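You operate a simulated robot arm through the tools that you are given. There is no shell and no other tool.

You run a simulated robot arm. Do the job below in one go: nothing can be reset, and whatever is moved stays where it is left.

TASK
Clamp the blue cloth in the grip tray, soap the small white brush and scrub its mark off.
Fine: use the yellow soap bar; the brush goes back. Set down upright: small white brush. What is to be rubbed or washed off counts as gone when no trace of it is left.

It is judged by the outcome, as a careful person would: the job done as asked, and still so three seconds after it is handed in. It fails if anything else is knocked over, pushed out of place, dropped, spilled or broken. Flat cloth is picked up by pressing the open fingertips on it (5 to 10 N) and closing them slowly along it; thin cloth reads only 2 to 8 mm in the jaws.

THE ROBOT
A 6-joint arm with a two-finger gripper, fixed in place. Base frame: the origin is at the foot of the arm, x ahead of it, y to its left, z up; the work surface is at about z = 0.75. Units: m, rad, N and s.
With the tool pointing down near the work surface it reaches from about 0.32 to 0.68 m from the base axis. Its first joint turns from -1.152 to 1.152 rad. Payload 2.45 kg.
Tool frame: the origin (TCP) lies between the finger pads and is the grasp point; the fingertips stand 0.03 m ahead of it; z points along the fingers, y is the line along which they close. The gripper opens to 0.106 m. The gripper's body begins 0.079 m behind the TCP.
Orientation is that of the tool frame in the base frame, as a unit quaternion [x, y, z, w]. With the fingers straight down and closing along the base's y, the tool's x points along the base's -x, its y along +y and its z along -z.

THE INTERFACE
- The arm moves only by the tool apply_moves. Its argument "plan" is a list of rows, each an object (a shift or turn left out is 0, a gripper value left out holds the last) with "fingers": the gripper command, from -1 (fully open) to 1 (shut), values between in proportion; "offset": the shift along the base's x, y, z in units of 100 mm (1.0 is 100 mm), a list of three; "turn": the turn, a rotation vector about the base's x, y, z in units of 90 degrees (1.0 is 90 degrees), a list of three. In form: [{"fingers": fingers, "offset": [tx, ty, tz], "turn": [wx, wy, wz]}, ...]. A call has 1 to 20 rows; each row is the pose to reach, as a shift and turn from the pose commanded when the call began. A call with a number of a shift or a turn outside -1 to 1 is refused whole. Each row takes 0.2 s and may step no farther than 0.05 m and 0.15 rad from the row before; otherwise, or with a gripper value out of range, the whole call is refused. A pose out of reach is approached as far as the arm can. The call stops where the force on the tool passes 50 N (or 10 N more than at its start, if that is more) or the arm is blocked; 0.2 s more then pass. The fingers move at their own pace (about 0.153 m/s each) and stop on an object; they squeeze with about 25 N. The grip force told is the motor's: it shows also when the fingers shut on nothing. Time passes only in rows, and 0.2 s behind the last, so rows that repeat a pose let the fingers close. The reply holds the time, the measured pose of the TCP, the force on the tool along the base axes, the opening and the grip force, in the units named above and with some noise, with the torque about the TCP (base axes, N m) and any sound that the robot's microphone picked up.
- Cameras (640 x 400 px; columns grow to the right, rows downward): "scene" is fixed at [0.0661, 0.4301, 1.393]; the picture's right is [-0.60, -0.80, 0.00], its down [-0.54, 0.40, -0.74] and it looks along [0.59, -0.44, -0.68] (base axes); focal length 321 px, centre (320, 200). "wrist" rides on the gripper at [0.076, -0.002, -0.106] in the tool frame; the picture's right is [0.02, 1.00, 0.00], its down [-0.78, 0.02, -0.62] and it looks along [-0.62, 0.01, 0.78] (tool axes); focal length 247 px, centre (320, 200). There is no depth. A picture from a camera that has moved, and an enlarged one, comes with that camera's place and axes in the base frame and with its lens.
- camera(camera): a new picture of that camera. It takes no simulated time.
- enlarge(camera, box): a new picture of the part [left, top, right, bottom] of that camera's present view, enlarged. It takes no simulated time.
- close_job(): hands the job in; it is judged then, once.

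Nothing tells you positions but the pictures and the camera data. Unless the task says otherwise, let go and move clear before handing in.

The tools are called after "Request:" by a JSON object that holds its "fn" and its "kwargs". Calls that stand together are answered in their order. apply_moves: Moves the arm, as the interface text tells. Its arguments: {"type":"object","properties":{"plan":{"type":"array"}},"required":["plan"]} The other tools are called the same way: camera (camera) takes a picture; enlarge (camera, box) takes an enlarged picture of a part of a camera's view; close_job () hands the job in.

At the start:

```text
time: 0.0
position: [0.3659, 0.1213, 1.1415]
ee_rot: [0.0, 1.0, 0.0, 0.002]
force: [-1.2, 0.9, -0.1]
torque: [0.02, 0.01, 0.01]
finger_gap: 0.106
gripper_force: 0.1
```

scene: 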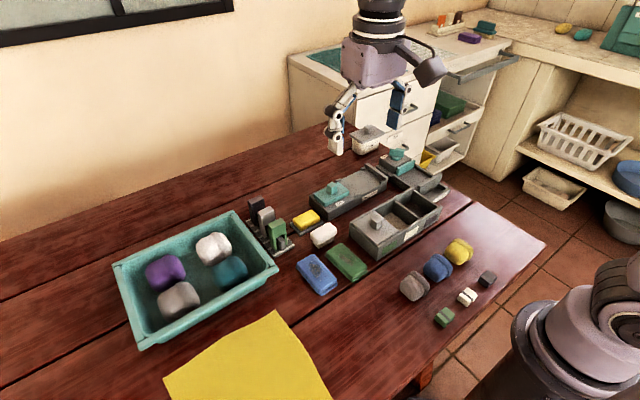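
wrist: 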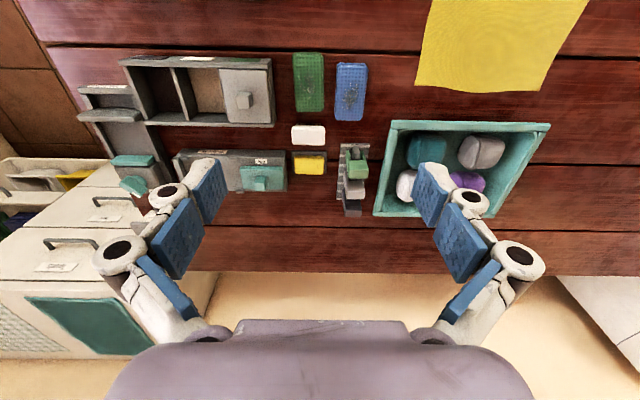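

I see a table with cloths, soap bars, a tray, brushes in a rack, boxes and small items. I'll look closer before moving anything.

Request:
{"fn": "enlarge", "kwargs": {"camera": "scene", "box": [230, 140, 390, 300]}}

Request:
{"fn": "enlarge", "kwargs": {"camera": "scene", "box": [340, 140, 520, 340]}}

Request:
{"fn": "enlarge", "kwargs": {"camera": "wrist", "box": [280, 40, 400, 220]}}

Request:
{"fn": "enlarge", "kwargs": {"camera": "wrist", "box": [70, 40, 310, 210]}}

Request:
{"fn": "enlarge", "kwargs": {"camera": "scene", "box": [100, 190, 300, 360]}}

```text
2.50 times, centred on (310, 220) of scene
camera zoom: at [0.0661, 0.4301, 1.393], right [-0.6, -0.8, 0.0], down [-0.54, 0.4, -0.74], along [0.59, -0.44, -0.68], focal length 801 px, centre (345, 150)
```

zoom: 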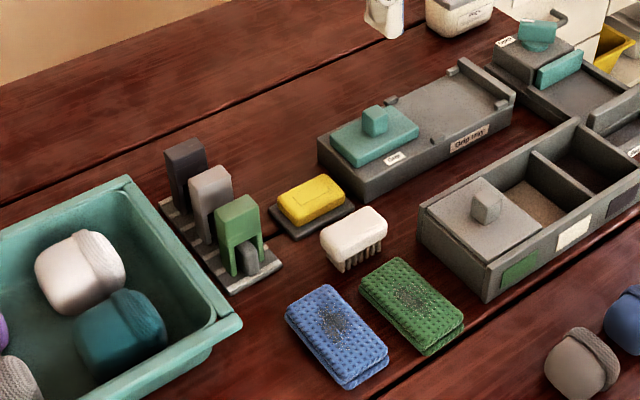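

```text
2.00 times, centred on (430, 240) of scene
camera zoom: at [0.0661, 0.4301, 1.393], right [-0.6, -0.8, 0.0], down [-0.54, 0.4, -0.74], along [0.59, -0.44, -0.68], focal length 641 px, centre (100, 120)
```

zoom: 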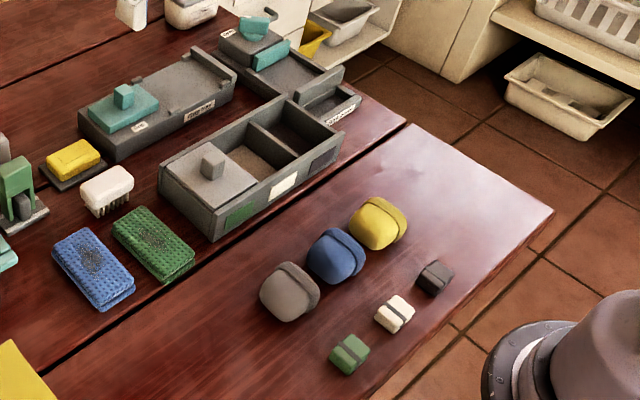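

```text
2.22 times, centred on (340, 130) of wrist
camera zoom: at [0.2904, 0.1188, 1.2477], right [-0.02, 1.0, 0.0], down [0.78, 0.02, 0.62], along [0.62, 0.01, -0.78], focal length 549 px, centre (276, 356)
```

zoom: 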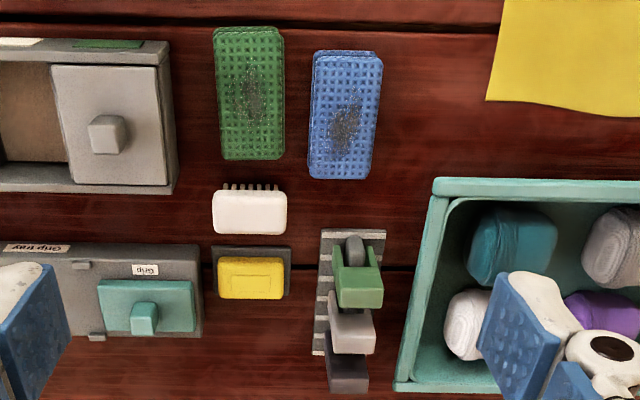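

```text
2.35 times, centred on (190, 125) of wrist
camera zoom: at [0.2904, 0.1188, 1.2477], right [-0.02, 1.0, 0.0], down [0.78, 0.02, 0.62], along [0.62, 0.01, -0.78], focal length 581 px, centre (626, 376)
```

zoom: 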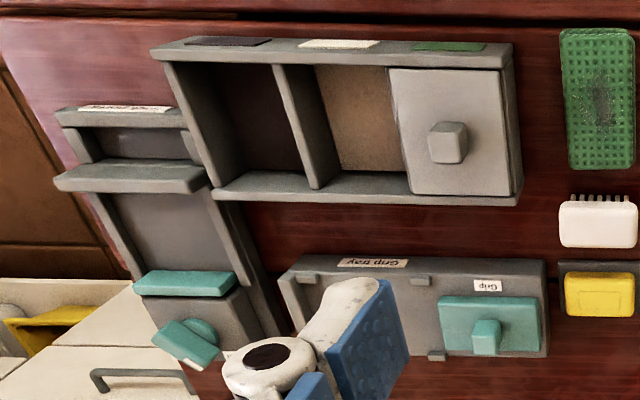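

```text
2.35 times, centred on (200, 275) of scene
camera zoom: at [0.0661, 0.4301, 1.393], right [-0.6, -0.8, 0.0], down [-0.54, 0.4, -0.74], along [0.59, -0.44, -0.68], focal length 754 px, centre (602, 24)
```

zoom: 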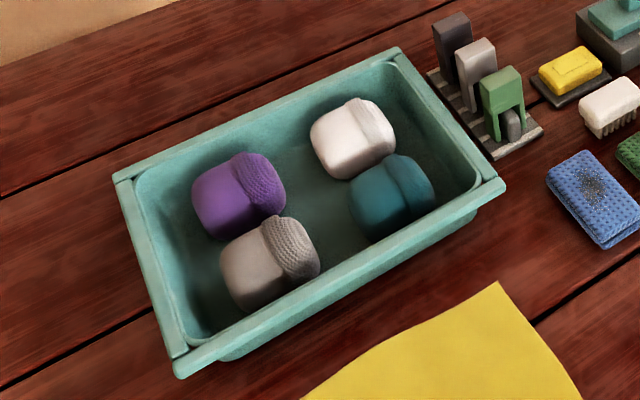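

The blue marked pad is near (0.41, 0.18). The white brush is near (0.49, 0.10) with its bristles down, the yellow soap near (0.56, 0.10), and the grip tray with its teal "Grip" plate around (0.57, -0.07). I'll move the wrist camera closer to see how the tray works.

Request:
{"fn": "apply_moves", "kwargs": {"plan": [{"fingers": -1, "offset": [0.1, -0.25, -0.25]}, {"fingers": -1, "offset": [0.2, -0.5, -0.5]}, {"fingers": -1, "offset": [0.3, -0.75, -0.75]}, {"fingers": -1, "offset": [0.4, -1.0, -1.0]}]}}

Request:
{"fn": "apply_moves", "kwargs": {"plan": [{"fingers": -1, "offset": [0.0, -0.3, -0.25]}, {"fingers": -1, "offset": [0.0, -0.6, -0.5]}, {"fingers": -1, "offset": [0.0, -0.8, -0.7]}]}}

Request:
{"fn": "camera", "kwargs": {"camera": "wrist"}}

Request:
{"fn": "camera", "kwargs": {"camera": "scene"}}

```text
time: 1.0
position: [0.4066, 0.0196, 1.0396]
ee_rot: [0.0, 1.0, 0.0, 0.001]
force: [-0.4, 0.5, 0.5]
torque: [0.01, -0.01, 0.02]
finger_gap: 0.1059
gripper_force: 0.0
```

```text
time: 1.8
position: [0.4066, -0.0601, 0.9701]
ee_rot: [0.0, 1.0, 0.0, 0.002]
force: [0.8, 0.1, -0.2]
torque: [0.0, 0.01, 0.03]
finger_gap: 0.1059
gripper_force: 0.0
```

```text
taken
camera wrist: at [0.3306, -0.0616, 1.0769], right [-0.02, 1.0, 0.0], down [0.78, 0.02, 0.62], along [0.62, 0.01, -0.78], focal length 247 px, centre (320, 200)
```

wrist: 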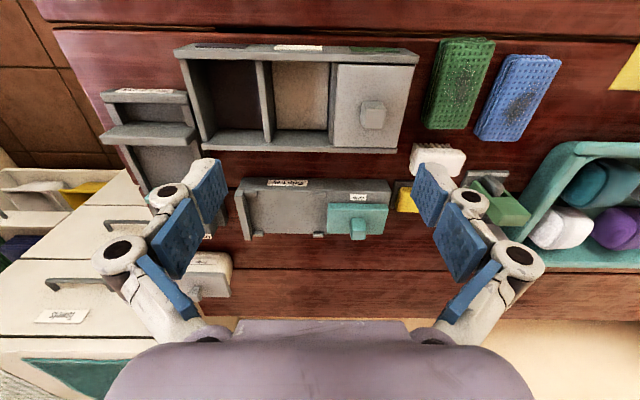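

```text
taken
```

scene: 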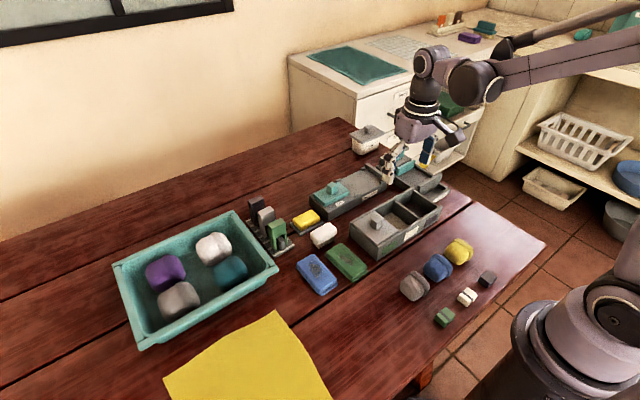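

Request:
{"fn": "enlarge", "kwargs": {"camera": "wrist", "box": [220, 160, 420, 250]}}

Request:
{"fn": "enlarge", "kwargs": {"camera": "wrist", "box": [90, 80, 230, 190]}}

Request:
{"fn": "enlarge", "kwargs": {"camera": "wrist", "box": [390, 30, 580, 220]}}

Request:
{"fn": "enlarge", "kwargs": {"camera": "scene", "box": [300, 140, 460, 250]}}

```text
3.20 times, centred on (320, 205) of wrist
camera zoom: at [0.3306, -0.0616, 1.0769], right [-0.02, 1.0, 0.0], down [0.78, 0.02, 0.62], along [0.62, 0.01, -0.78], focal length 790 px, centre (320, 184)
```

zoom: 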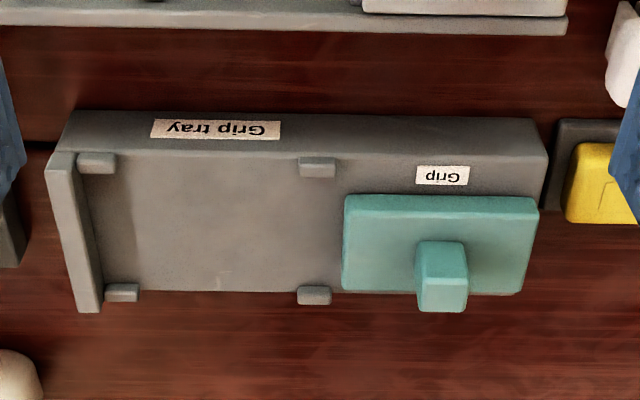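

```text
3.64 times, centred on (160, 135) of wrist
camera zoom: at [0.3306, -0.0616, 1.0769], right [-0.02, 1.0, 0.0], down [0.78, 0.02, 0.62], along [0.62, 0.01, -0.78], focal length 898 px, centre (902, 436)
```

zoom: 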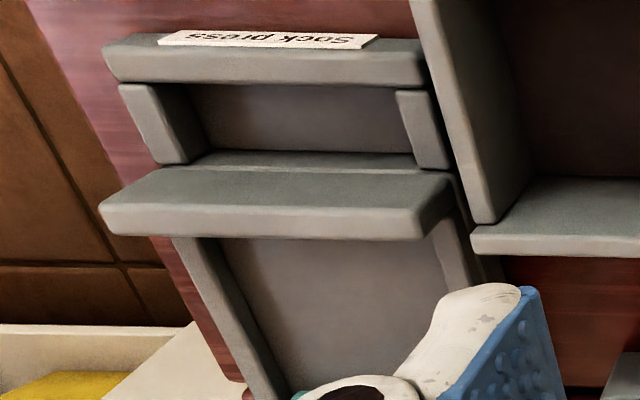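

```text
2.11 times, centred on (485, 125) of wrist
camera zoom: at [0.3306, -0.0616, 1.0769], right [-0.02, 1.0, 0.0], down [0.78, 0.02, 0.62], along [0.62, 0.01, -0.78], focal length 520 px, centre (-27, 358)
```

zoom: 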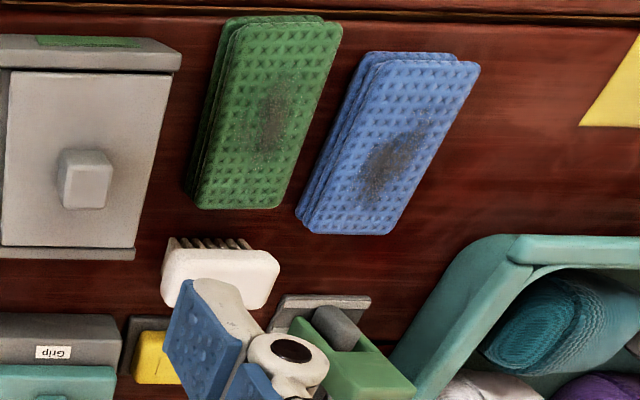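

```text
3.64 times, centred on (380, 195) of scene
camera zoom: at [0.0661, 0.4301, 1.393], right [-0.6, -0.8, 0.0], down [-0.54, 0.4, -0.74], along [0.59, -0.44, -0.68], focal length 1166 px, centre (102, 218)
```

zoom: 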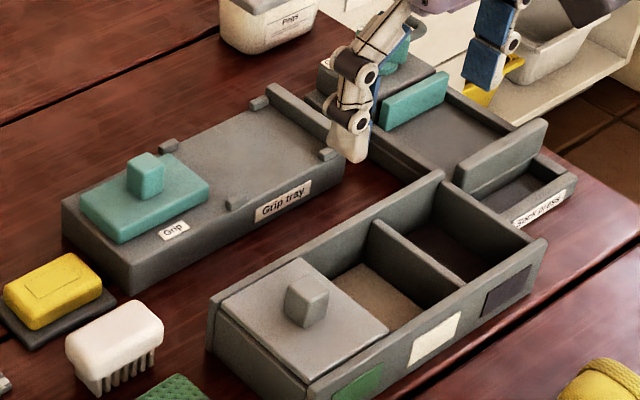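

The grip tray has a bay between four pegs with an end wall at its -y end. A teal "Grip" slider with a knob is parked at the +y end, so the cloth goes in the bay and the slider pushes toward -y. Next I'll look closely at the blue cloth and the brush.

Request:
{"fn": "apply_moves", "kwargs": {"plan": [{"offset": [-0.2, 0.4, 0]}, {"offset": [-0.4, 0.8, 0]}, {"offset": [-0.5, 1.0, 0]}]}}

Request:
{"fn": "apply_moves", "kwargs": {"plan": [{"offset": [-0.15, 0.4, 0]}, {"offset": [-0.3, 0.8, 0]}, {"offset": [-0.35, 1.0, 0]}]}}

Request:
{"fn": "camera", "kwargs": {"camera": "wrist"}}

Request:
{"fn": "enlarge", "kwargs": {"camera": "wrist", "box": [230, 120, 410, 280]}}

```text
time: 2.6
position: [0.357, 0.0411, 0.9692]
ee_rot: [0.0, 1.0, 0.0, 0.001]
force: [0.2, -0.1, 0.1]
torque: [0.01, -0.03, 0.0]
finger_gap: 0.1059
gripper_force: 0.0
```

```text
time: 3.4
position: [0.321, 0.1408, 0.9689]
ee_rot: [0.001, 1.0, 0.0, 0.001]
force: [0.2, 0.2, 0.8]
torque: [0.02, 0.01, 0.0]
finger_gap: 0.1063
gripper_force: 0.0
```

```text
taken
camera wrist: at [0.2452, 0.1398, 1.0765], right [-0.02, 1.0, 0.0], down [0.78, 0.02, 0.62], along [0.62, 0.01, -0.78], focal length 247 px, centre (320, 200)
```

wrist: 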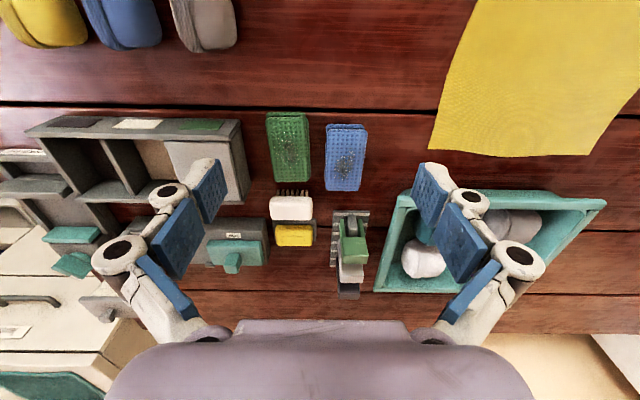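

```text
2.50 times, centred on (320, 200) of wrist
camera zoom: at [0.2452, 0.1398, 1.0765], right [-0.02, 1.0, 0.0], down [0.78, 0.02, 0.62], along [0.62, 0.01, -0.78], focal length 617 px, centre (320, 200)
```

zoom: 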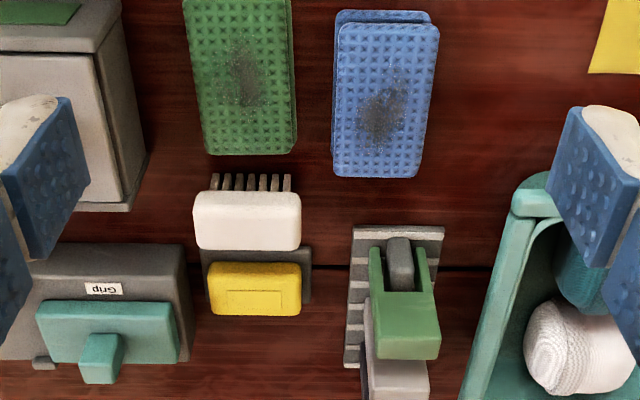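

The blue pad measures about 0.10 (x) by 0.05 (y), centred at (0.42, 0.177), with the green pad about 2 cm to its -y side. I'll go above the blue pad with the jaws partly open and check the alignment.

Request:
{"fn": "apply_moves", "kwargs": {"plan": [{"fingers": -0.2, "offset": [0.33, 0.12, -0.2]}, {"fingers": -0.2, "offset": [0.66, 0.24, -0.4]}, {"fingers": -0.2, "offset": [0.98, 0.36, -0.6]}, {"fingers": -0.2, "offset": [0.98, 0.36, -1.0]}, {"fingers": -0.2, "offset": [0.98, 0.36, -1.0]}]}}

Request:
{"fn": "camera", "kwargs": {"camera": "wrist"}}

Request:
{"fn": "enlarge", "kwargs": {"camera": "scene", "box": [250, 180, 410, 300]}}

```text
time: 4.6
position: [0.4212, 0.1769, 0.871]
ee_rot: [0.0, 1.0, 0.001, 0.0]
force: [0.1, 0.5, -1.0]
torque: [-0.03, -0.01, 0.0]
finger_gap: 0.0635
gripper_force: 0.1
```

```text
taken
camera wrist: at [0.3439, 0.1751, 0.9775], right [-0.02, 1.0, 0.0], down [0.78, 0.02, 0.62], along [0.62, 0.01, -0.78], focal length 247 px, centre (320, 200)
```

wrist: 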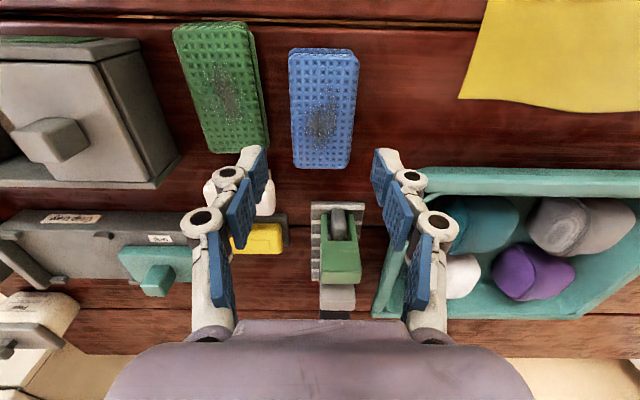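

```text
3.33 times, centred on (330, 240) of scene
camera zoom: at [0.0661, 0.4301, 1.393], right [-0.6, -0.8, 0.0], down [-0.54, 0.4, -0.74], along [0.59, -0.44, -0.68], focal length 1068 px, centre (287, 67)
```

zoom: 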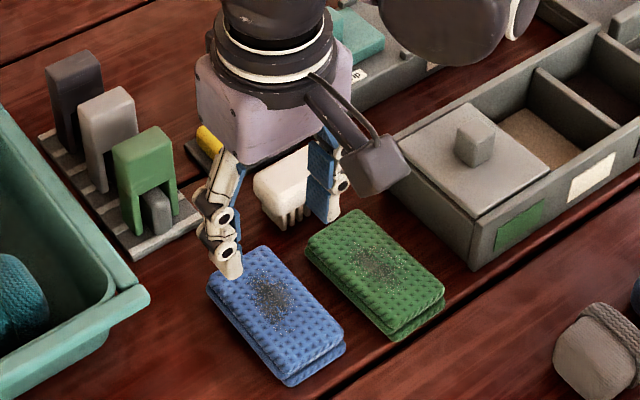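

The jaws straddle the blue pad and clear the green one. I'll descend, close and check the grip before lifting.

Request:
{"fn": "apply_moves", "kwargs": {"plan": [{"fingers": -0.24, "offset": [0, 0.015, -0.3]}, {"fingers": -0.24, "offset": [0, 0.015, -0.6]}, {"fingers": -0.24, "offset": [0, 0.015, -0.75]}, {"fingers": -0.24, "offset": [0, 0.015, -0.88]}]}}

Request:
{"fn": "camera", "kwargs": {"camera": "wrist"}}

Request:
{"fn": "enlarge", "kwargs": {"camera": "scene", "box": [250, 180, 410, 300]}}

```text
time: 5.6
position: [0.4197, 0.1782, 0.7829]
ee_rot: [0.0, 1.0, -0.001, -0.001]
force: [-0.2, 0.6, 0.1]
torque: [0.0, 0.02, 0.02]
finger_gap: 0.0657
gripper_force: 0.0
```

```text
taken
camera wrist: at [0.3435, 0.1762, 0.8902], right [-0.02, 1.0, 0.0], down [0.78, 0.02, 0.62], along [0.62, 0.01, -0.78], focal length 247 px, centre (320, 200)
```

wrist: 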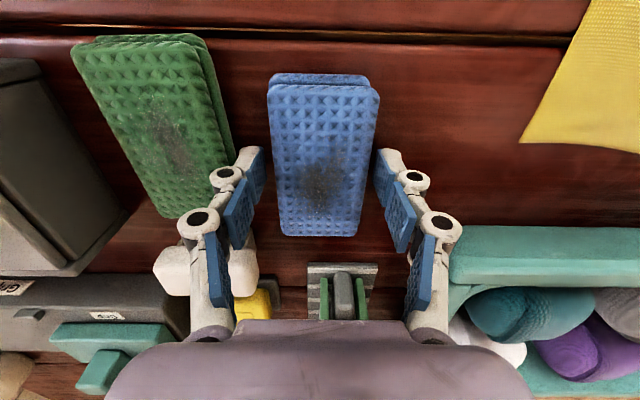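

```text
3.33 times, centred on (330, 240) of scene
camera zoom: at [0.0661, 0.4301, 1.393], right [-0.6, -0.8, 0.0], down [-0.54, 0.4, -0.74], along [0.59, -0.44, -0.68], focal length 1068 px, centre (287, 67)
```

zoom: 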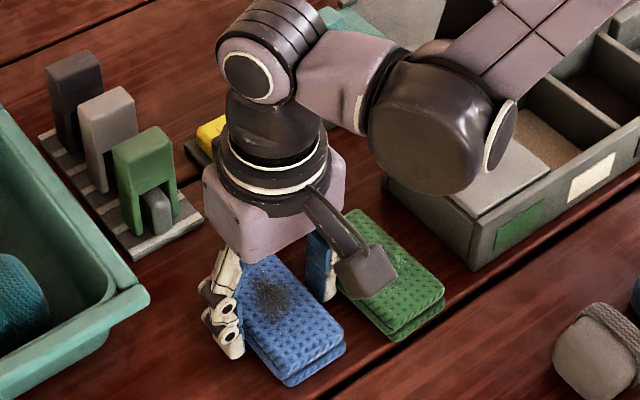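

Request:
{"fn": "apply_moves", "kwargs": {"plan": [{"fingers": 0.0}, {"fingers": 0.2}, {"fingers": 0.3}, {"fingers": 0.3}]}}

Request:
{"fn": "camera", "kwargs": {"camera": "wrist"}}

```text
time: 6.6
position: [0.4202, 0.1777, 0.7834]
ee_rot: [0.0, 1.0, -0.001, 0.0]
force: [-0.1, 0.3, 0.4]
torque: [-0.01, 0.04, 0.05]
finger_gap: 0.0529
gripper_force: 25.3
```

```text
taken
camera wrist: at [0.3435, 0.1762, 0.8904], right [-0.02, 1.0, 0.0], down [0.78, 0.02, 0.62], along [0.62, 0.01, -0.78], focal length 247 px, centre (320, 200)
```

wrist: 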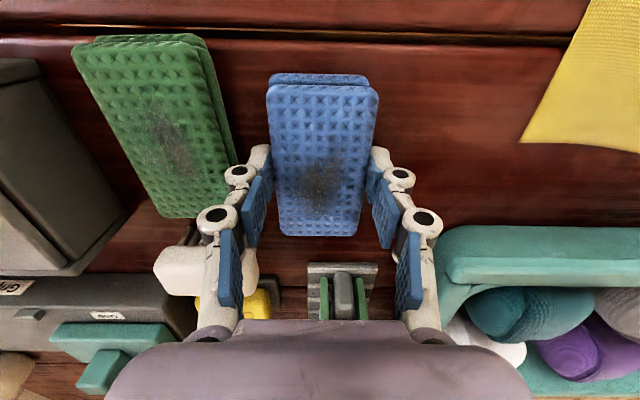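

The pad is held firmly at 53 mm. I'll lift it straight up.

Request:
{"fn": "apply_moves", "kwargs": {"plan": [{"offset": [0, 0, 0.15]}, {"offset": [0, 0, 0.4]}, {"offset": [0, 0, 0.7]}, {"offset": [0, 0, 1.0]}]}}

Request:
{"fn": "camera", "kwargs": {"camera": "wrist"}}

Request:
{"fn": "enlarge", "kwargs": {"camera": "scene", "box": [250, 150, 450, 300]}}

```text
time: 7.6
position: [0.4207, 0.1774, 0.8829]
ee_rot: [0.0, 1.0, 0.0, 0.0]
force: [0.5, 0.1, -0.1]
torque: [0.0, -0.02, -0.02]
finger_gap: 0.053
gripper_force: 24.9
```

```text
taken
camera wrist: at [0.3433, 0.1759, 0.9903], right [-0.02, 1.0, 0.0], down [0.78, 0.02, 0.62], along [0.62, 0.01, -0.78], focal length 247 px, centre (320, 200)
```

wrist: 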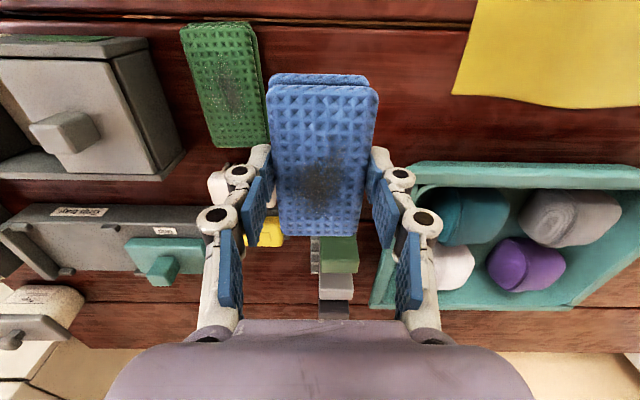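

```text
2.67 times, centred on (350, 225) of scene
camera zoom: at [0.0661, 0.4301, 1.393], right [-0.6, -0.8, 0.0], down [-0.54, 0.4, -0.74], along [0.59, -0.44, -0.68], focal length 855 px, centre (240, 133)
```

zoom: 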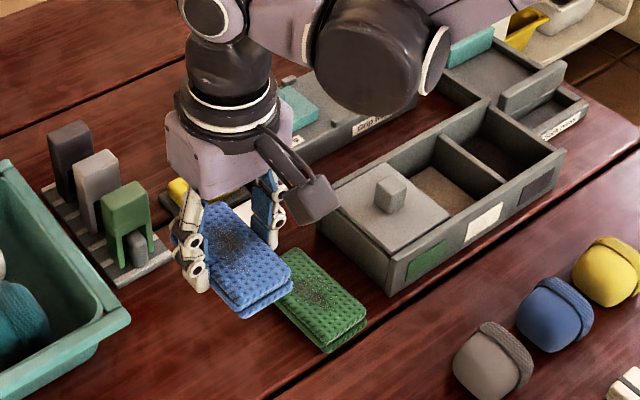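

The pad came up cleanly. Now I'll turn it 90° and carry it toward the tray at a safe height.

Request:
{"fn": "apply_moves", "kwargs": {"plan": [{"offset": [0.0, 0.0, 0.3], "turn": [0, 0, -0.09]}, {"offset": [0.05, -0.05, 0.5], "turn": [0, 0, -0.18]}, {"offset": [0.1, -0.15, 0.5], "turn": [0, 0, -0.27]}, {"offset": [0.2, -0.25, 0.5], "turn": [0, 0, -0.36]}, {"offset": [0.3, -0.35, 0.5], "turn": [0, 0, -0.45]}, {"offset": [0.4, -0.45, 0.5], "turn": [0, 0, -0.54]}, {"offset": [0.5, -0.55, 0.5], "turn": [0, 0, -0.63]}, {"offset": [0.6, -0.65, 0.5], "turn": [0, 0, -0.72]}, {"offset": [0.65, -0.75, 0.5], "turn": [0, 0, -0.81]}, {"offset": [0.7, -0.85, 0.5], "turn": [0, 0, -0.9]}, {"offset": [0.7, -1.0, 0.5], "turn": [0, 0, -0.98]}, {"offset": [0.7, -1.0, 0.5], "turn": [0, 0, -1.0]}]}}

Request:
{"fn": "apply_moves", "kwargs": {"plan": [{"offset": [0.1, -0.4, 0]}, {"offset": [0.2, -0.8, 0]}, {"offset": [0.3, -1.0, 0]}]}}

Request:
{"fn": "camera", "kwargs": {"camera": "wrist"}}

Request:
{"fn": "camera", "kwargs": {"camera": "scene"}}

```text
time: 10.2
position: [0.4888, 0.0764, 0.9337]
ee_rot: [0.709, 0.706, -0.001, 0.001]
force: [0.4, 0.8, -1.4]
torque: [0.01, -0.02, -0.01]
finger_gap: 0.053
gripper_force: 25.3
```

```text
time: 11.0
position: [0.5191, -0.0232, 0.9336]
ee_rot: [0.708, 0.707, -0.001, 0.001]
force: [0.2, -0.3, -0.2]
torque: [0.0, 0.01, 0.02]
finger_gap: 0.0529
gripper_force: 25.2
```

```text
taken
camera wrist: at [0.5183, 0.054, 1.0398], right [1.0, 0.02, 0.0], down [0.02, -0.78, 0.62], along [0.01, -0.62, -0.78], focal length 247 px, centre (320, 200)
```

wrist: 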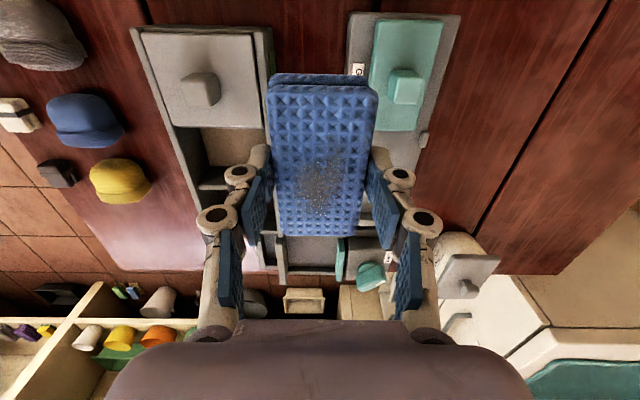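

```text
taken
```

scene: 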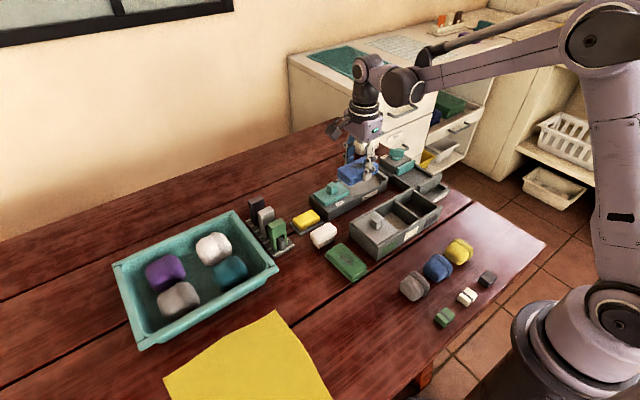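

Request:
{"fn": "enlarge", "kwargs": {"camera": "wrist", "box": [330, 0, 490, 180]}}

Request:
{"fn": "enlarge", "kwargs": {"camera": "scene", "box": [290, 140, 400, 230]}}

```text
2.22 times, centred on (410, 90) of wrist
camera zoom: at [0.5183, 0.054, 1.0398], right [1.0, 0.02, 0.0], down [0.02, -0.78, 0.62], along [0.01, -0.62, -0.78], focal length 549 px, centre (120, 444)
```

zoom: 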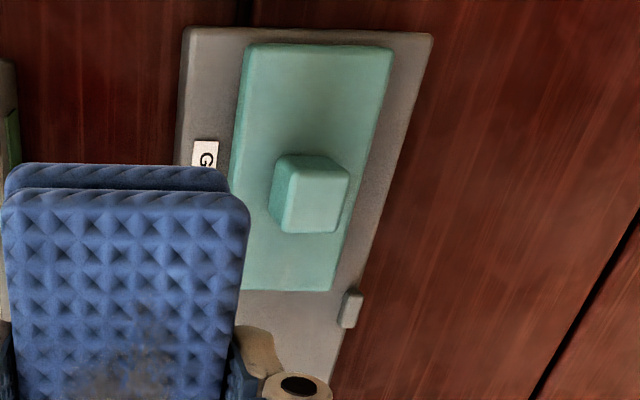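

```text
4.44 times, centred on (345, 185) of scene
camera zoom: at [0.0661, 0.4301, 1.393], right [-0.6, -0.8, 0.0], down [-0.54, 0.4, -0.74], along [0.59, -0.44, -0.68], focal length 1425 px, centre (209, 267)
```

zoom: 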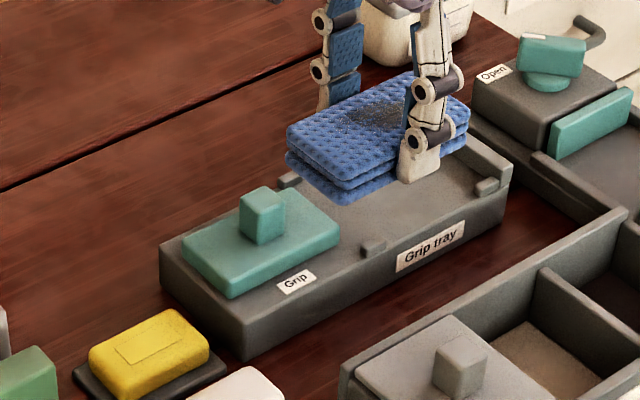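

The tray top is about z = 0.79 with its centreline at x ≈ 0.59. The slider spans y ≈ -0.044 to 0.045, and the end wall is at y ≈ -0.166. I'll move over the bay and lower partway.

Request:
{"fn": "apply_moves", "kwargs": {"plan": [{"offset": [0.25, -0.3, 0]}, {"offset": [0.5, -0.6, 0]}, {"offset": [0.7, -0.87, 0]}, {"offset": [0.7, -0.87, -0.4]}, {"offset": [0.7, -0.87, -0.75]}, {"offset": [0.7, -0.87, -0.75]}]}}

Request:
{"fn": "camera", "kwargs": {"camera": "wrist"}}

Request:
{"fn": "enlarge", "kwargs": {"camera": "scene", "box": [290, 140, 430, 240]}}

```text
time: 12.4
position: [0.5902, -0.1105, 0.8562]
ee_rot: [0.707, 0.707, 0.0, 0.0]
force: [0.2, 0.0, 1.0]
torque: [0.0, 0.02, -0.06]
finger_gap: 0.0529
gripper_force: 24.9
```

```text
taken
camera wrist: at [0.5881, -0.0331, 0.9635], right [1.0, 0.02, 0.0], down [0.02, -0.78, 0.62], along [0.01, -0.62, -0.78], focal length 247 px, centre (320, 200)
```

wrist: 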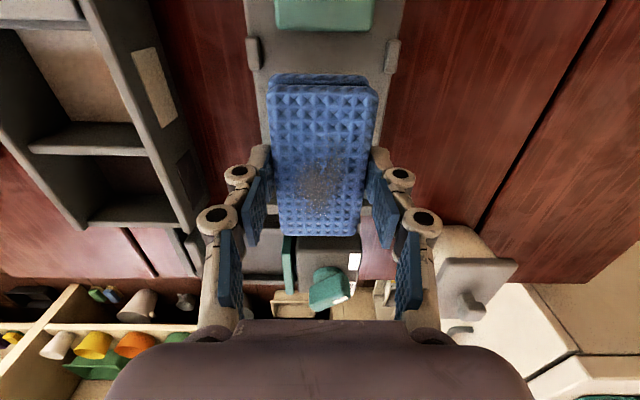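

```text
4.00 times, centred on (360, 190) of scene
camera zoom: at [0.0661, 0.4301, 1.393], right [-0.6, -0.8, 0.0], down [-0.54, 0.4, -0.74], along [0.59, -0.44, -0.68], focal length 1282 px, centre (160, 240)
```

zoom: 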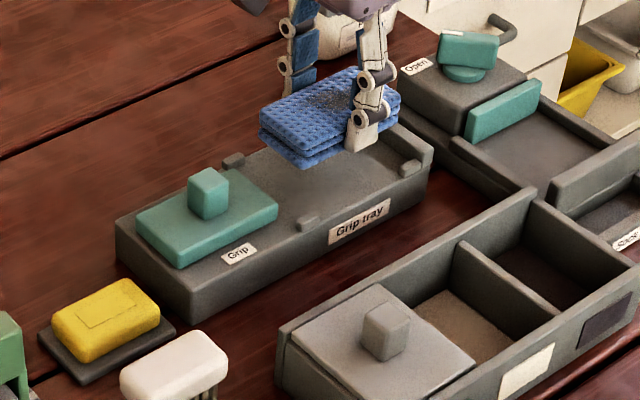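

Request:
{"fn": "enlarge", "kwargs": {"camera": "scene", "box": [345, 150, 405, 210]}}

Request:
{"fn": "enlarge", "kwargs": {"camera": "wrist", "box": [230, 180, 410, 300]}}

```text
6.67 times, centred on (375, 180) of scene
camera zoom: at [0.0661, 0.4301, 1.393], right [-0.6, -0.8, 0.0], down [-0.54, 0.4, -0.74], along [0.59, -0.44, -0.68], focal length 2137 px, centre (-47, 333)
```

zoom: 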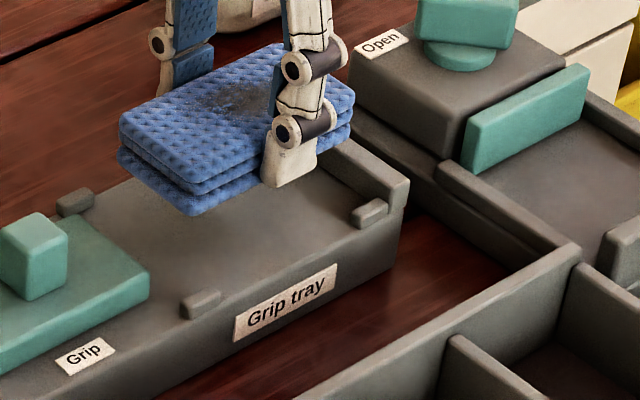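

```text
3.33 times, centred on (320, 240) of wrist
camera zoom: at [0.5881, -0.0331, 0.9635], right [1.0, 0.02, 0.0], down [0.02, -0.78, 0.62], along [0.01, -0.62, -0.78], focal length 823 px, centre (320, 67)
```

zoom: 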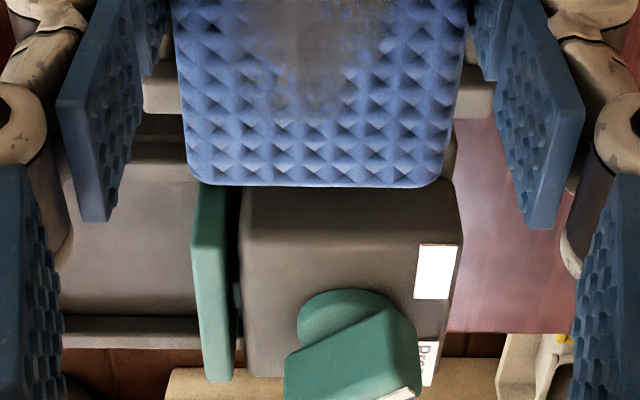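

The pad lines up with the bay between the pegs. I'll shift it slightly toward +y so it clears the end wall, then lower it gently and watch the force.

Request:
{"fn": "apply_moves", "kwargs": {"plan": [{"offset": [0, 0.055, 0]}, {"offset": [0, 0.055, -0.12]}, {"offset": [0, 0.055, -0.22]}, {"offset": [0, 0.055, -0.28]}]}}

Request:
{"fn": "enlarge", "kwargs": {"camera": "scene", "box": [345, 150, 405, 210]}}

Request:
{"fn": "camera", "kwargs": {"camera": "wrist"}}

```text
time: 13.4
position: [0.5892, -0.1035, 0.829]
ee_rot: [0.707, 0.707, -0.001, 0.0]
force: [-0.3, 0.1, -1.2]
torque: [0.02, 0.02, -0.03]
finger_gap: 0.0529
gripper_force: 24.7
```

```text
6.67 times, centred on (375, 180) of scene
camera zoom: at [0.0661, 0.4301, 1.393], right [-0.6, -0.8, 0.0], down [-0.54, 0.4, -0.74], along [0.59, -0.44, -0.68], focal length 2137 px, centre (-47, 333)
```

zoom: 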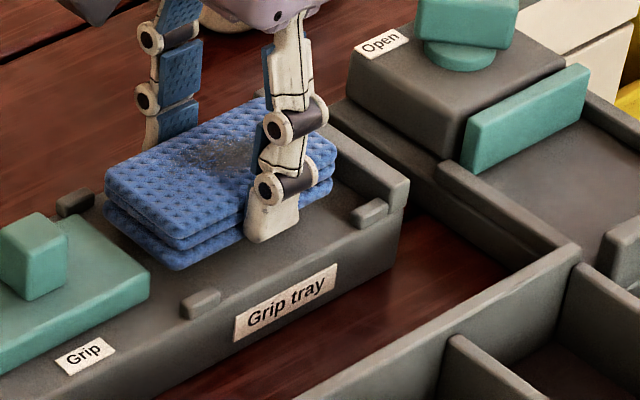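

```text
taken
camera wrist: at [0.5883, -0.0271, 0.9362], right [1.0, 0.02, 0.0], down [0.02, -0.78, 0.62], along [0.01, -0.62, -0.78], focal length 247 px, centre (320, 200)
```

wrist: 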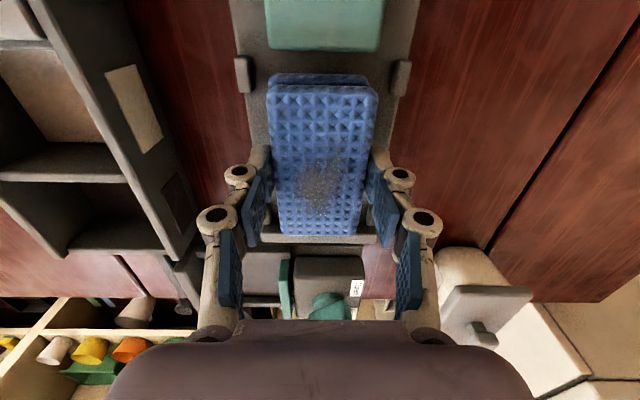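

Request:
{"fn": "apply_moves", "kwargs": {"plan": [{"offset": [0, 0.04, 0]}, {"offset": [0, 0.04, -0.03]}, {"offset": [0, 0.04, -0.06]}]}}

Request:
{"fn": "enlarge", "kwargs": {"camera": "scene", "box": [345, 150, 405, 210]}}

```text
time: 14.2
position: [0.5891, -0.1004, 0.8244]
ee_rot: [0.707, 0.707, -0.001, 0.001]
force: [-0.5, 0.2, -0.4]
torque: [-0.01, 0.02, 0.02]
finger_gap: 0.0528
gripper_force: 24.8
```

```text
6.67 times, centred on (375, 180) of scene
camera zoom: at [0.0661, 0.4301, 1.393], right [-0.6, -0.8, 0.0], down [-0.54, 0.4, -0.74], along [0.59, -0.44, -0.68], focal length 2137 px, centre (-47, 333)
```

zoom: 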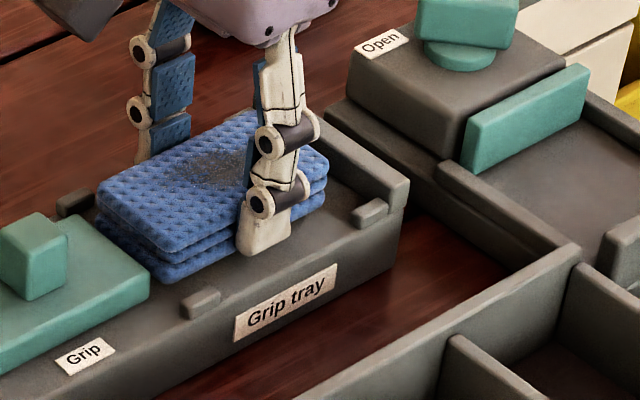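

Request:
{"fn": "apply_moves", "kwargs": {"plan": [{"offset": [0, 0, -0.02]}, {"offset": [0, 0, -0.02]}]}}

Request:
{"fn": "apply_moves", "kwargs": {"plan": [{"offset": [0, 0, -0.02]}, {"offset": [0, 0, -0.02]}]}}

```text
time: 14.8
position: [0.5904, -0.0995, 0.8225]
ee_rot: [0.707, 0.707, -0.001, 0.0]
force: [0.6, -0.8, -0.7]
torque: [0.0, -0.03, 0.0]
finger_gap: 0.053
gripper_force: 24.9
```

```text
time: 15.4
position: [0.589, -0.0987, 0.8196]
ee_rot: [0.708, 0.706, -0.002, 0.0]
force: [-0.9, 0.2, 0.1]
torque: [-0.06, 0.01, 0.0]
finger_gap: 0.053
gripper_force: 24.9
```

No contact yet, so I'll keep lowering in small steps.

Request:
{"fn": "apply_moves", "kwargs": {"plan": [{"offset": [0, 0, -0.02]}, {"offset": [0, 0, -0.03]}]}}

Request:
{"fn": "enlarge", "kwargs": {"camera": "scene", "box": [345, 150, 405, 210]}}

Request:
{"fn": "camera", "kwargs": {"camera": "wrist"}}

```text
time: 16.0
position: [0.5894, -0.1, 0.8171]
ee_rot: [0.707, 0.707, -0.001, 0.001]
force: [-0.7, 1.0, 25.4]
torque: [0.02, -0.01, 0.0]
finger_gap: 0.0531
gripper_force: 25.1
```

```text
6.67 times, centred on (375, 180) of scene
camera zoom: at [0.0656, 0.4302, 1.393], right [-0.6, -0.8, 0.0], down [-0.54, 0.4, -0.74], along [0.59, -0.44, -0.68], focal length 2137 px, centre (-47, 333)
```

zoom: 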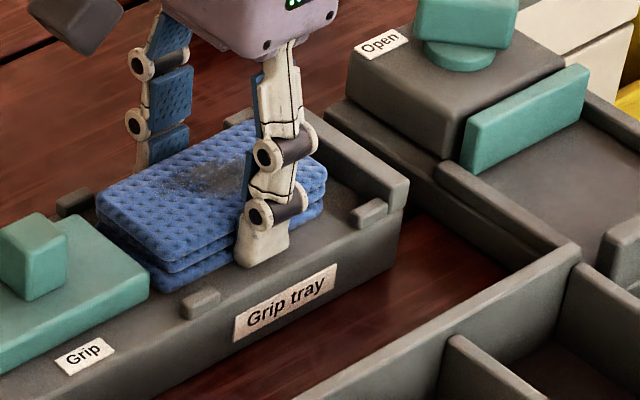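

```text
taken
camera wrist: at [0.588, -0.0229, 0.9245], right [1.0, 0.02, 0.0], down [0.02, -0.78, 0.62], along [0.01, -0.62, -0.78], focal length 247 px, centre (320, 200)
```

wrist: 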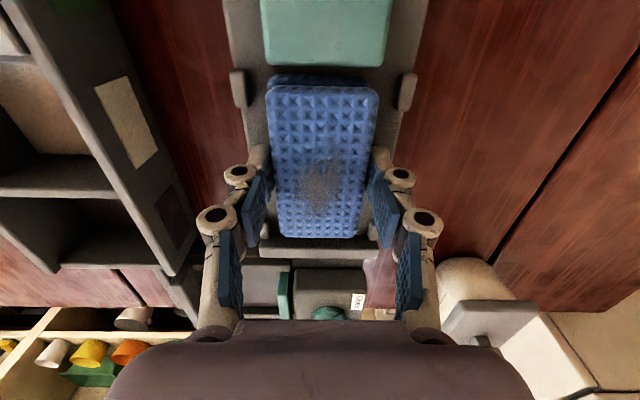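

Contact at z ≈ 0.8175, so the tray floor is about 0.784. I'll ease off 1 mm, open slightly and lift clear.

Request:
{"fn": "apply_moves", "kwargs": {"plan": [{"fingers": 0.3, "offset": [0, 0, 0.015]}, {"fingers": -0.1, "offset": [0, 0, 0.015]}, {"fingers": -0.24, "offset": [0, 0, 0.015]}, {"fingers": -0.24, "offset": [0, 0, 0.2]}, {"fingers": -0.24, "offset": [0, 0, 0.5]}, {"fingers": -0.24, "offset": [0, 0, 0.9]}]}}

Request:
{"fn": "camera", "kwargs": {"camera": "wrist"}}

Request:
{"fn": "enlarge", "kwargs": {"camera": "scene", "box": [310, 140, 410, 220]}}

```text
time: 17.4
position: [0.5898, -0.0994, 0.9075]
ee_rot: [0.707, 0.707, -0.001, 0.001]
force: [0.1, 0.2, 0.6]
torque: [-0.02, -0.01, 0.0]
finger_gap: 0.0661
gripper_force: 0.1
```

```text
taken
camera wrist: at [0.5882, -0.0224, 1.0145], right [1.0, 0.02, 0.0], down [0.02, -0.78, 0.62], along [0.01, -0.62, -0.78], focal length 247 px, centre (320, 200)
```

wrist: 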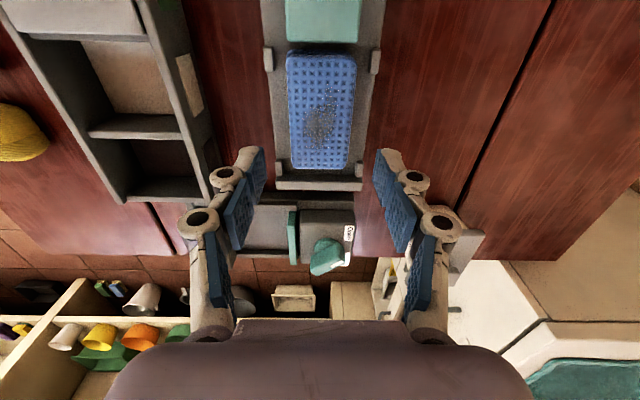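

```text
5.00 times, centred on (360, 180) of scene
camera zoom: at [0.0661, 0.4301, 1.393], right [-0.6, -0.8, 0.0], down [-0.54, 0.4, -0.74], along [0.59, -0.44, -0.68], focal length 1603 px, centre (120, 300)
```

zoom: 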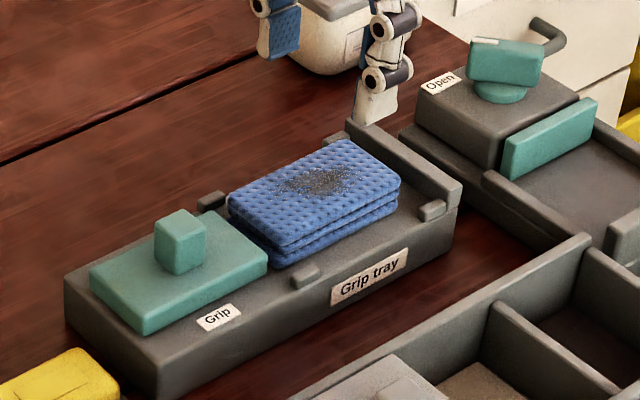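

The pad sits flat in the bay with its mark up. Now I'll turn the gripper back so it closes along y, move above the teal knob and look.

Request:
{"fn": "apply_moves", "kwargs": {"plan": [{"offset": [0, 0.0, 0.1], "turn": [0, 0, 0.09]}, {"offset": [0, 0.05, 0.2], "turn": [0, 0, 0.18]}, {"offset": [-0.05, 0.15, 0.2], "turn": [0, 0, 0.27]}, {"offset": [-0.1, 0.25, 0.2], "turn": [0, 0, 0.36]}, {"offset": [-0.15, 0.35, 0.2], "turn": [0, 0, 0.45]}, {"offset": [-0.2, 0.45, 0.2], "turn": [0, 0, 0.54]}, {"offset": [-0.25, 0.55, 0.2], "turn": [0, 0, 0.63]}, {"offset": [-0.3, 0.65, 0.2], "turn": [0, 0, 0.72]}, {"offset": [-0.35, 0.75, 0.2], "turn": [0, 0, 0.81]}, {"offset": [-0.4, 0.85, 0.2], "turn": [0, 0, 0.9]}, {"offset": [-0.4, 0.9, 0.2], "turn": [0, 0, 0.98]}, {"offset": [-0.4, 1.0, 0.2], "turn": [0, 0, 1.0]}]}}

Request:
{"fn": "camera", "kwargs": {"camera": "wrist"}}

Request:
{"fn": "enlarge", "kwargs": {"camera": "wrist", "box": [200, 130, 440, 280]}}

```text
time: 20.0
position: [0.5483, -0.0006, 0.9274]
ee_rot: [-0.001, 1.0, -0.001, 0.002]
force: [-0.2, -0.4, 0.5]
torque: [0.01, 0.0, -0.02]
finger_gap: 0.0659
gripper_force: 0.1
```

```text
taken
camera wrist: at [0.4732, -0.0016, 1.0333], right [-0.02, 1.0, 0.0], down [0.78, 0.02, 0.62], along [0.62, 0.01, -0.78], focal length 247 px, centre (320, 200)
```

wrist: 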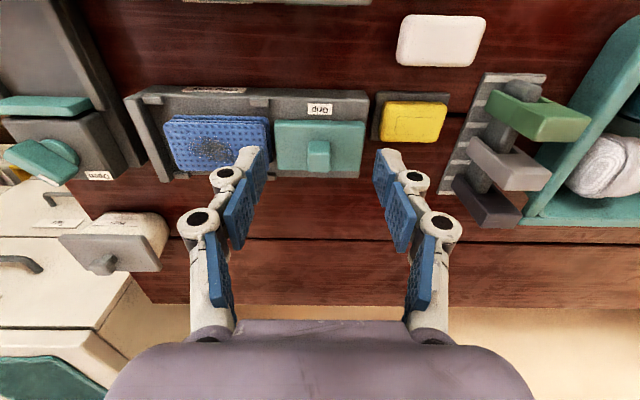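

```text
2.67 times, centred on (320, 205) of wrist
camera zoom: at [0.4732, -0.0016, 1.0333], right [-0.02, 1.0, 0.0], down [0.78, 0.02, 0.62], along [0.62, 0.01, -0.78], focal length 659 px, centre (320, 187)
```

zoom: 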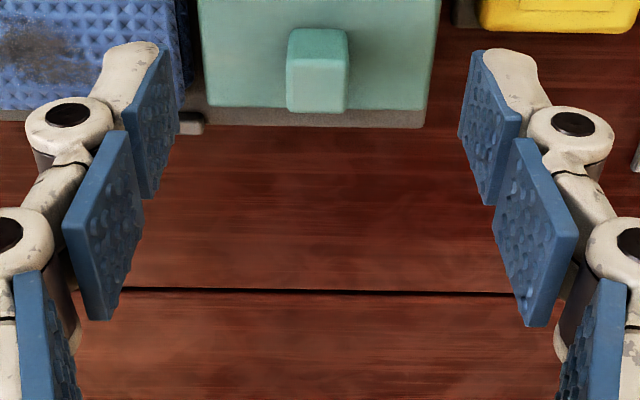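

The knob is about 24 mm wide, centred near (0.592, -0.001) with its top near z = 0.818. I'll descend around it and grip it.

Request:
{"fn": "apply_moves", "kwargs": {"plan": [{"fingers": 0.05, "offset": [0.43, 0, 0]}, {"fingers": 0.05, "offset": [0.43, 0, -0.4]}, {"fingers": 0.05, "offset": [0.43, 0, -0.7]}, {"fingers": 0.05, "offset": [0.43, 0, -0.85]}, {"fingers": 0.05, "offset": [0.43, 0, -0.95]}]}}

Request:
{"fn": "camera", "kwargs": {"camera": "wrist"}}

Request:
{"fn": "enlarge", "kwargs": {"camera": "scene", "box": [310, 140, 410, 220]}}

```text
time: 21.2
position: [0.593, -0.0008, 0.8327]
ee_rot: [0.0, 1.0, 0.0, 0.001]
force: [0.2, 0.3, -1.4]
torque: [-0.01, 0.01, -0.01]
finger_gap: 0.0503
gripper_force: 0.0
```

```text
taken
camera wrist: at [0.5163, -0.002, 0.9389], right [-0.02, 1.0, 0.0], down [0.78, 0.02, 0.62], along [0.62, 0.01, -0.78], focal length 247 px, centre (320, 200)
```

wrist: 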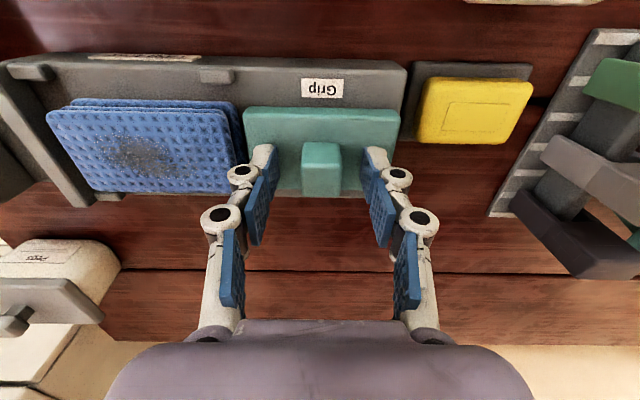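

```text
5.00 times, centred on (360, 180) of scene
camera zoom: at [0.0661, 0.4301, 1.393], right [-0.6, -0.8, 0.0], down [-0.54, 0.4, -0.74], along [0.59, -0.44, -0.68], focal length 1603 px, centre (120, 300)
```

zoom: 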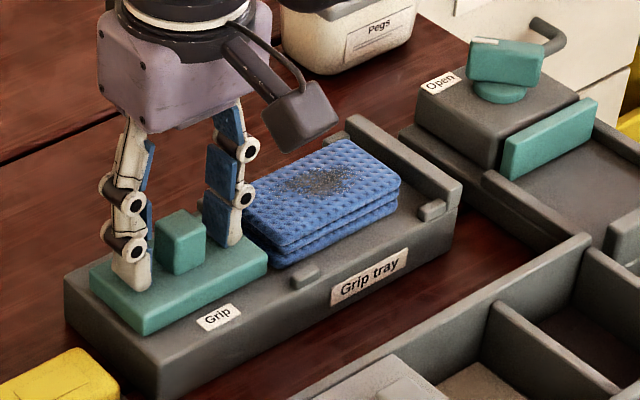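

Request:
{"fn": "apply_moves", "kwargs": {"plan": [{"fingers": 0.4}, {"fingers": 0.7}, {"fingers": 0.7}]}}

Request:
{"fn": "camera", "kwargs": {"camera": "wrist"}}

```text
time: 22.0
position: [0.5923, -0.0008, 0.8333]
ee_rot: [0.0, 1.0, 0.0, 0.001]
force: [0.7, 0.1, 20.2]
torque: [-0.02, 0.48, 0.0]
finger_gap: 0.0217
gripper_force: 44.8
```

```text
taken
camera wrist: at [0.5161, -0.0019, 0.9396], right [-0.02, 1.0, 0.0], down [0.78, 0.02, 0.62], along [0.62, 0.01, -0.78], focal length 247 px, centre (320, 200)
```

wrist: 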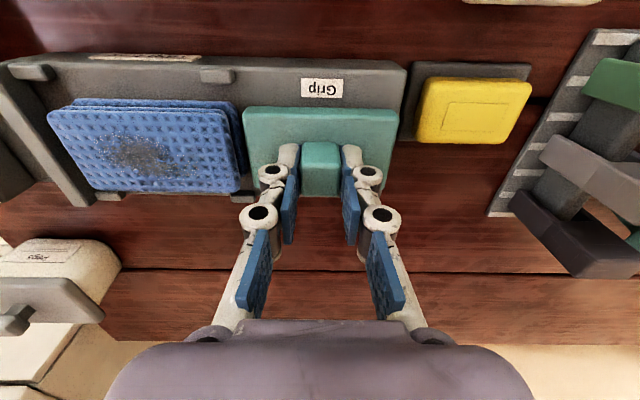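

Request:
{"fn": "apply_moves", "kwargs": {"plan": [{"offset": [0, 0, 0.015]}, {"offset": [0, 0, 0.02]}]}}

```text
time: 22.6
position: [0.5931, -0.0002, 0.833]
ee_rot: [-0.001, 1.0, 0.0, 0.0]
force: [-0.3, -2.2, -9.6]
torque: [0.01, -0.34, 0.09]
finger_gap: 0.0216
gripper_force: 44.6
```

The slider is held by its rail, since it resists lifting. I'll neutralise the vertical load and push toward -y in small steps.

Request:
{"fn": "apply_moves", "kwargs": {"plan": [{"offset": [0, 0, -0.006]}, {"offset": [0, -0.03, -0.006]}, {"offset": [0, -0.06, -0.006]}, {"offset": [0, -0.09, -0.006]}]}}

Request:
{"fn": "camera", "kwargs": {"camera": "wrist"}}

```text
time: 23.6
position: [0.5917, -0.009, 0.8317]
ee_rot: [0.0, 1.0, 0.0, 0.0]
force: [-7.2, 5.1, -14.5]
torque: [0.29, -0.44, 0.14]
finger_gap: 0.0217
gripper_force: 45.6
```

```text
taken
camera wrist: at [0.5164, -0.0102, 0.9399], right [-0.02, 1.0, 0.0], down [0.78, 0.02, 0.62], along [0.62, 0.01, -0.78], focal length 247 px, centre (320, 200)
```

wrist: 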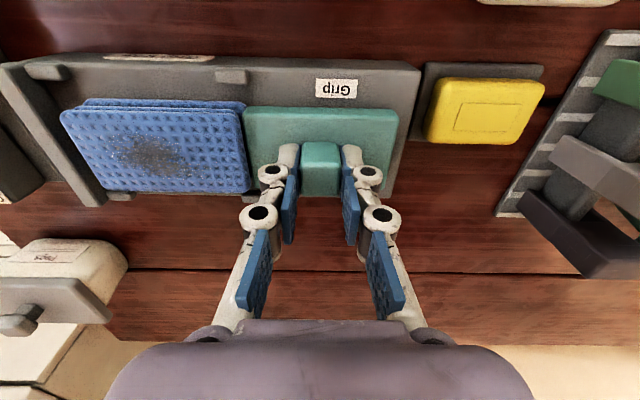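

The slider moves along with the gripper and has just reached the pad. I'll keep pushing until it presses the pad against the end wall.

Request:
{"fn": "apply_moves", "kwargs": {"plan": [{"offset": [-0.004, 0, -0.008]}, {"offset": [-0.004, -0.02, -0.008]}, {"offset": [-0.004, -0.04, -0.008]}, {"offset": [-0.004, -0.06, -0.008]}]}}

Request:
{"fn": "camera", "kwargs": {"camera": "wrist"}}

```text
time: 24.6
position: [0.5925, -0.0149, 0.834]
ee_rot: [0.001, 1.0, 0.0, 0.0]
force: [1.9, 4.0, 8.7]
torque: [0.13, 1.19, 0.02]
finger_gap: 0.0214
gripper_force: 45.2
```

```text
taken
camera wrist: at [0.516, -0.0164, 0.9397], right [-0.02, 1.0, 0.0], down [0.78, 0.02, 0.62], along [0.62, 0.01, -0.78], focal length 247 px, centre (320, 200)
```

wrist: 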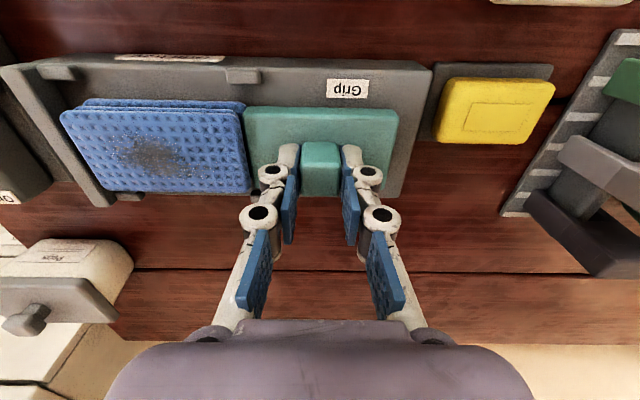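

Request:
{"fn": "apply_moves", "kwargs": {"plan": [{"offset": [0, -0.015, 0.003]}, {"offset": [0, -0.03, 0.003]}, {"offset": [0, -0.045, 0.003]}]}}

Request:
{"fn": "camera", "kwargs": {"camera": "wrist"}}

```text
time: 25.4
position: [0.5928, -0.02, 0.8328]
ee_rot: [0.001, 1.0, 0.0, 0.0]
force: [2.5, 0.5, 3.4]
torque: [0.02, -0.13, 0.03]
finger_gap: 0.0217
gripper_force: 44.5
```

```text
taken
camera wrist: at [0.516, -0.0211, 0.9396], right [-0.02, 1.0, 0.0], down [0.78, 0.02, 0.62], along [0.62, 0.01, -0.78], focal length 247 px, centre (320, 200)
```

wrist: 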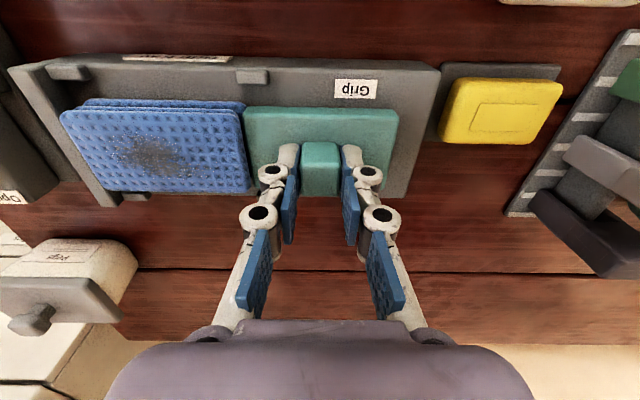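

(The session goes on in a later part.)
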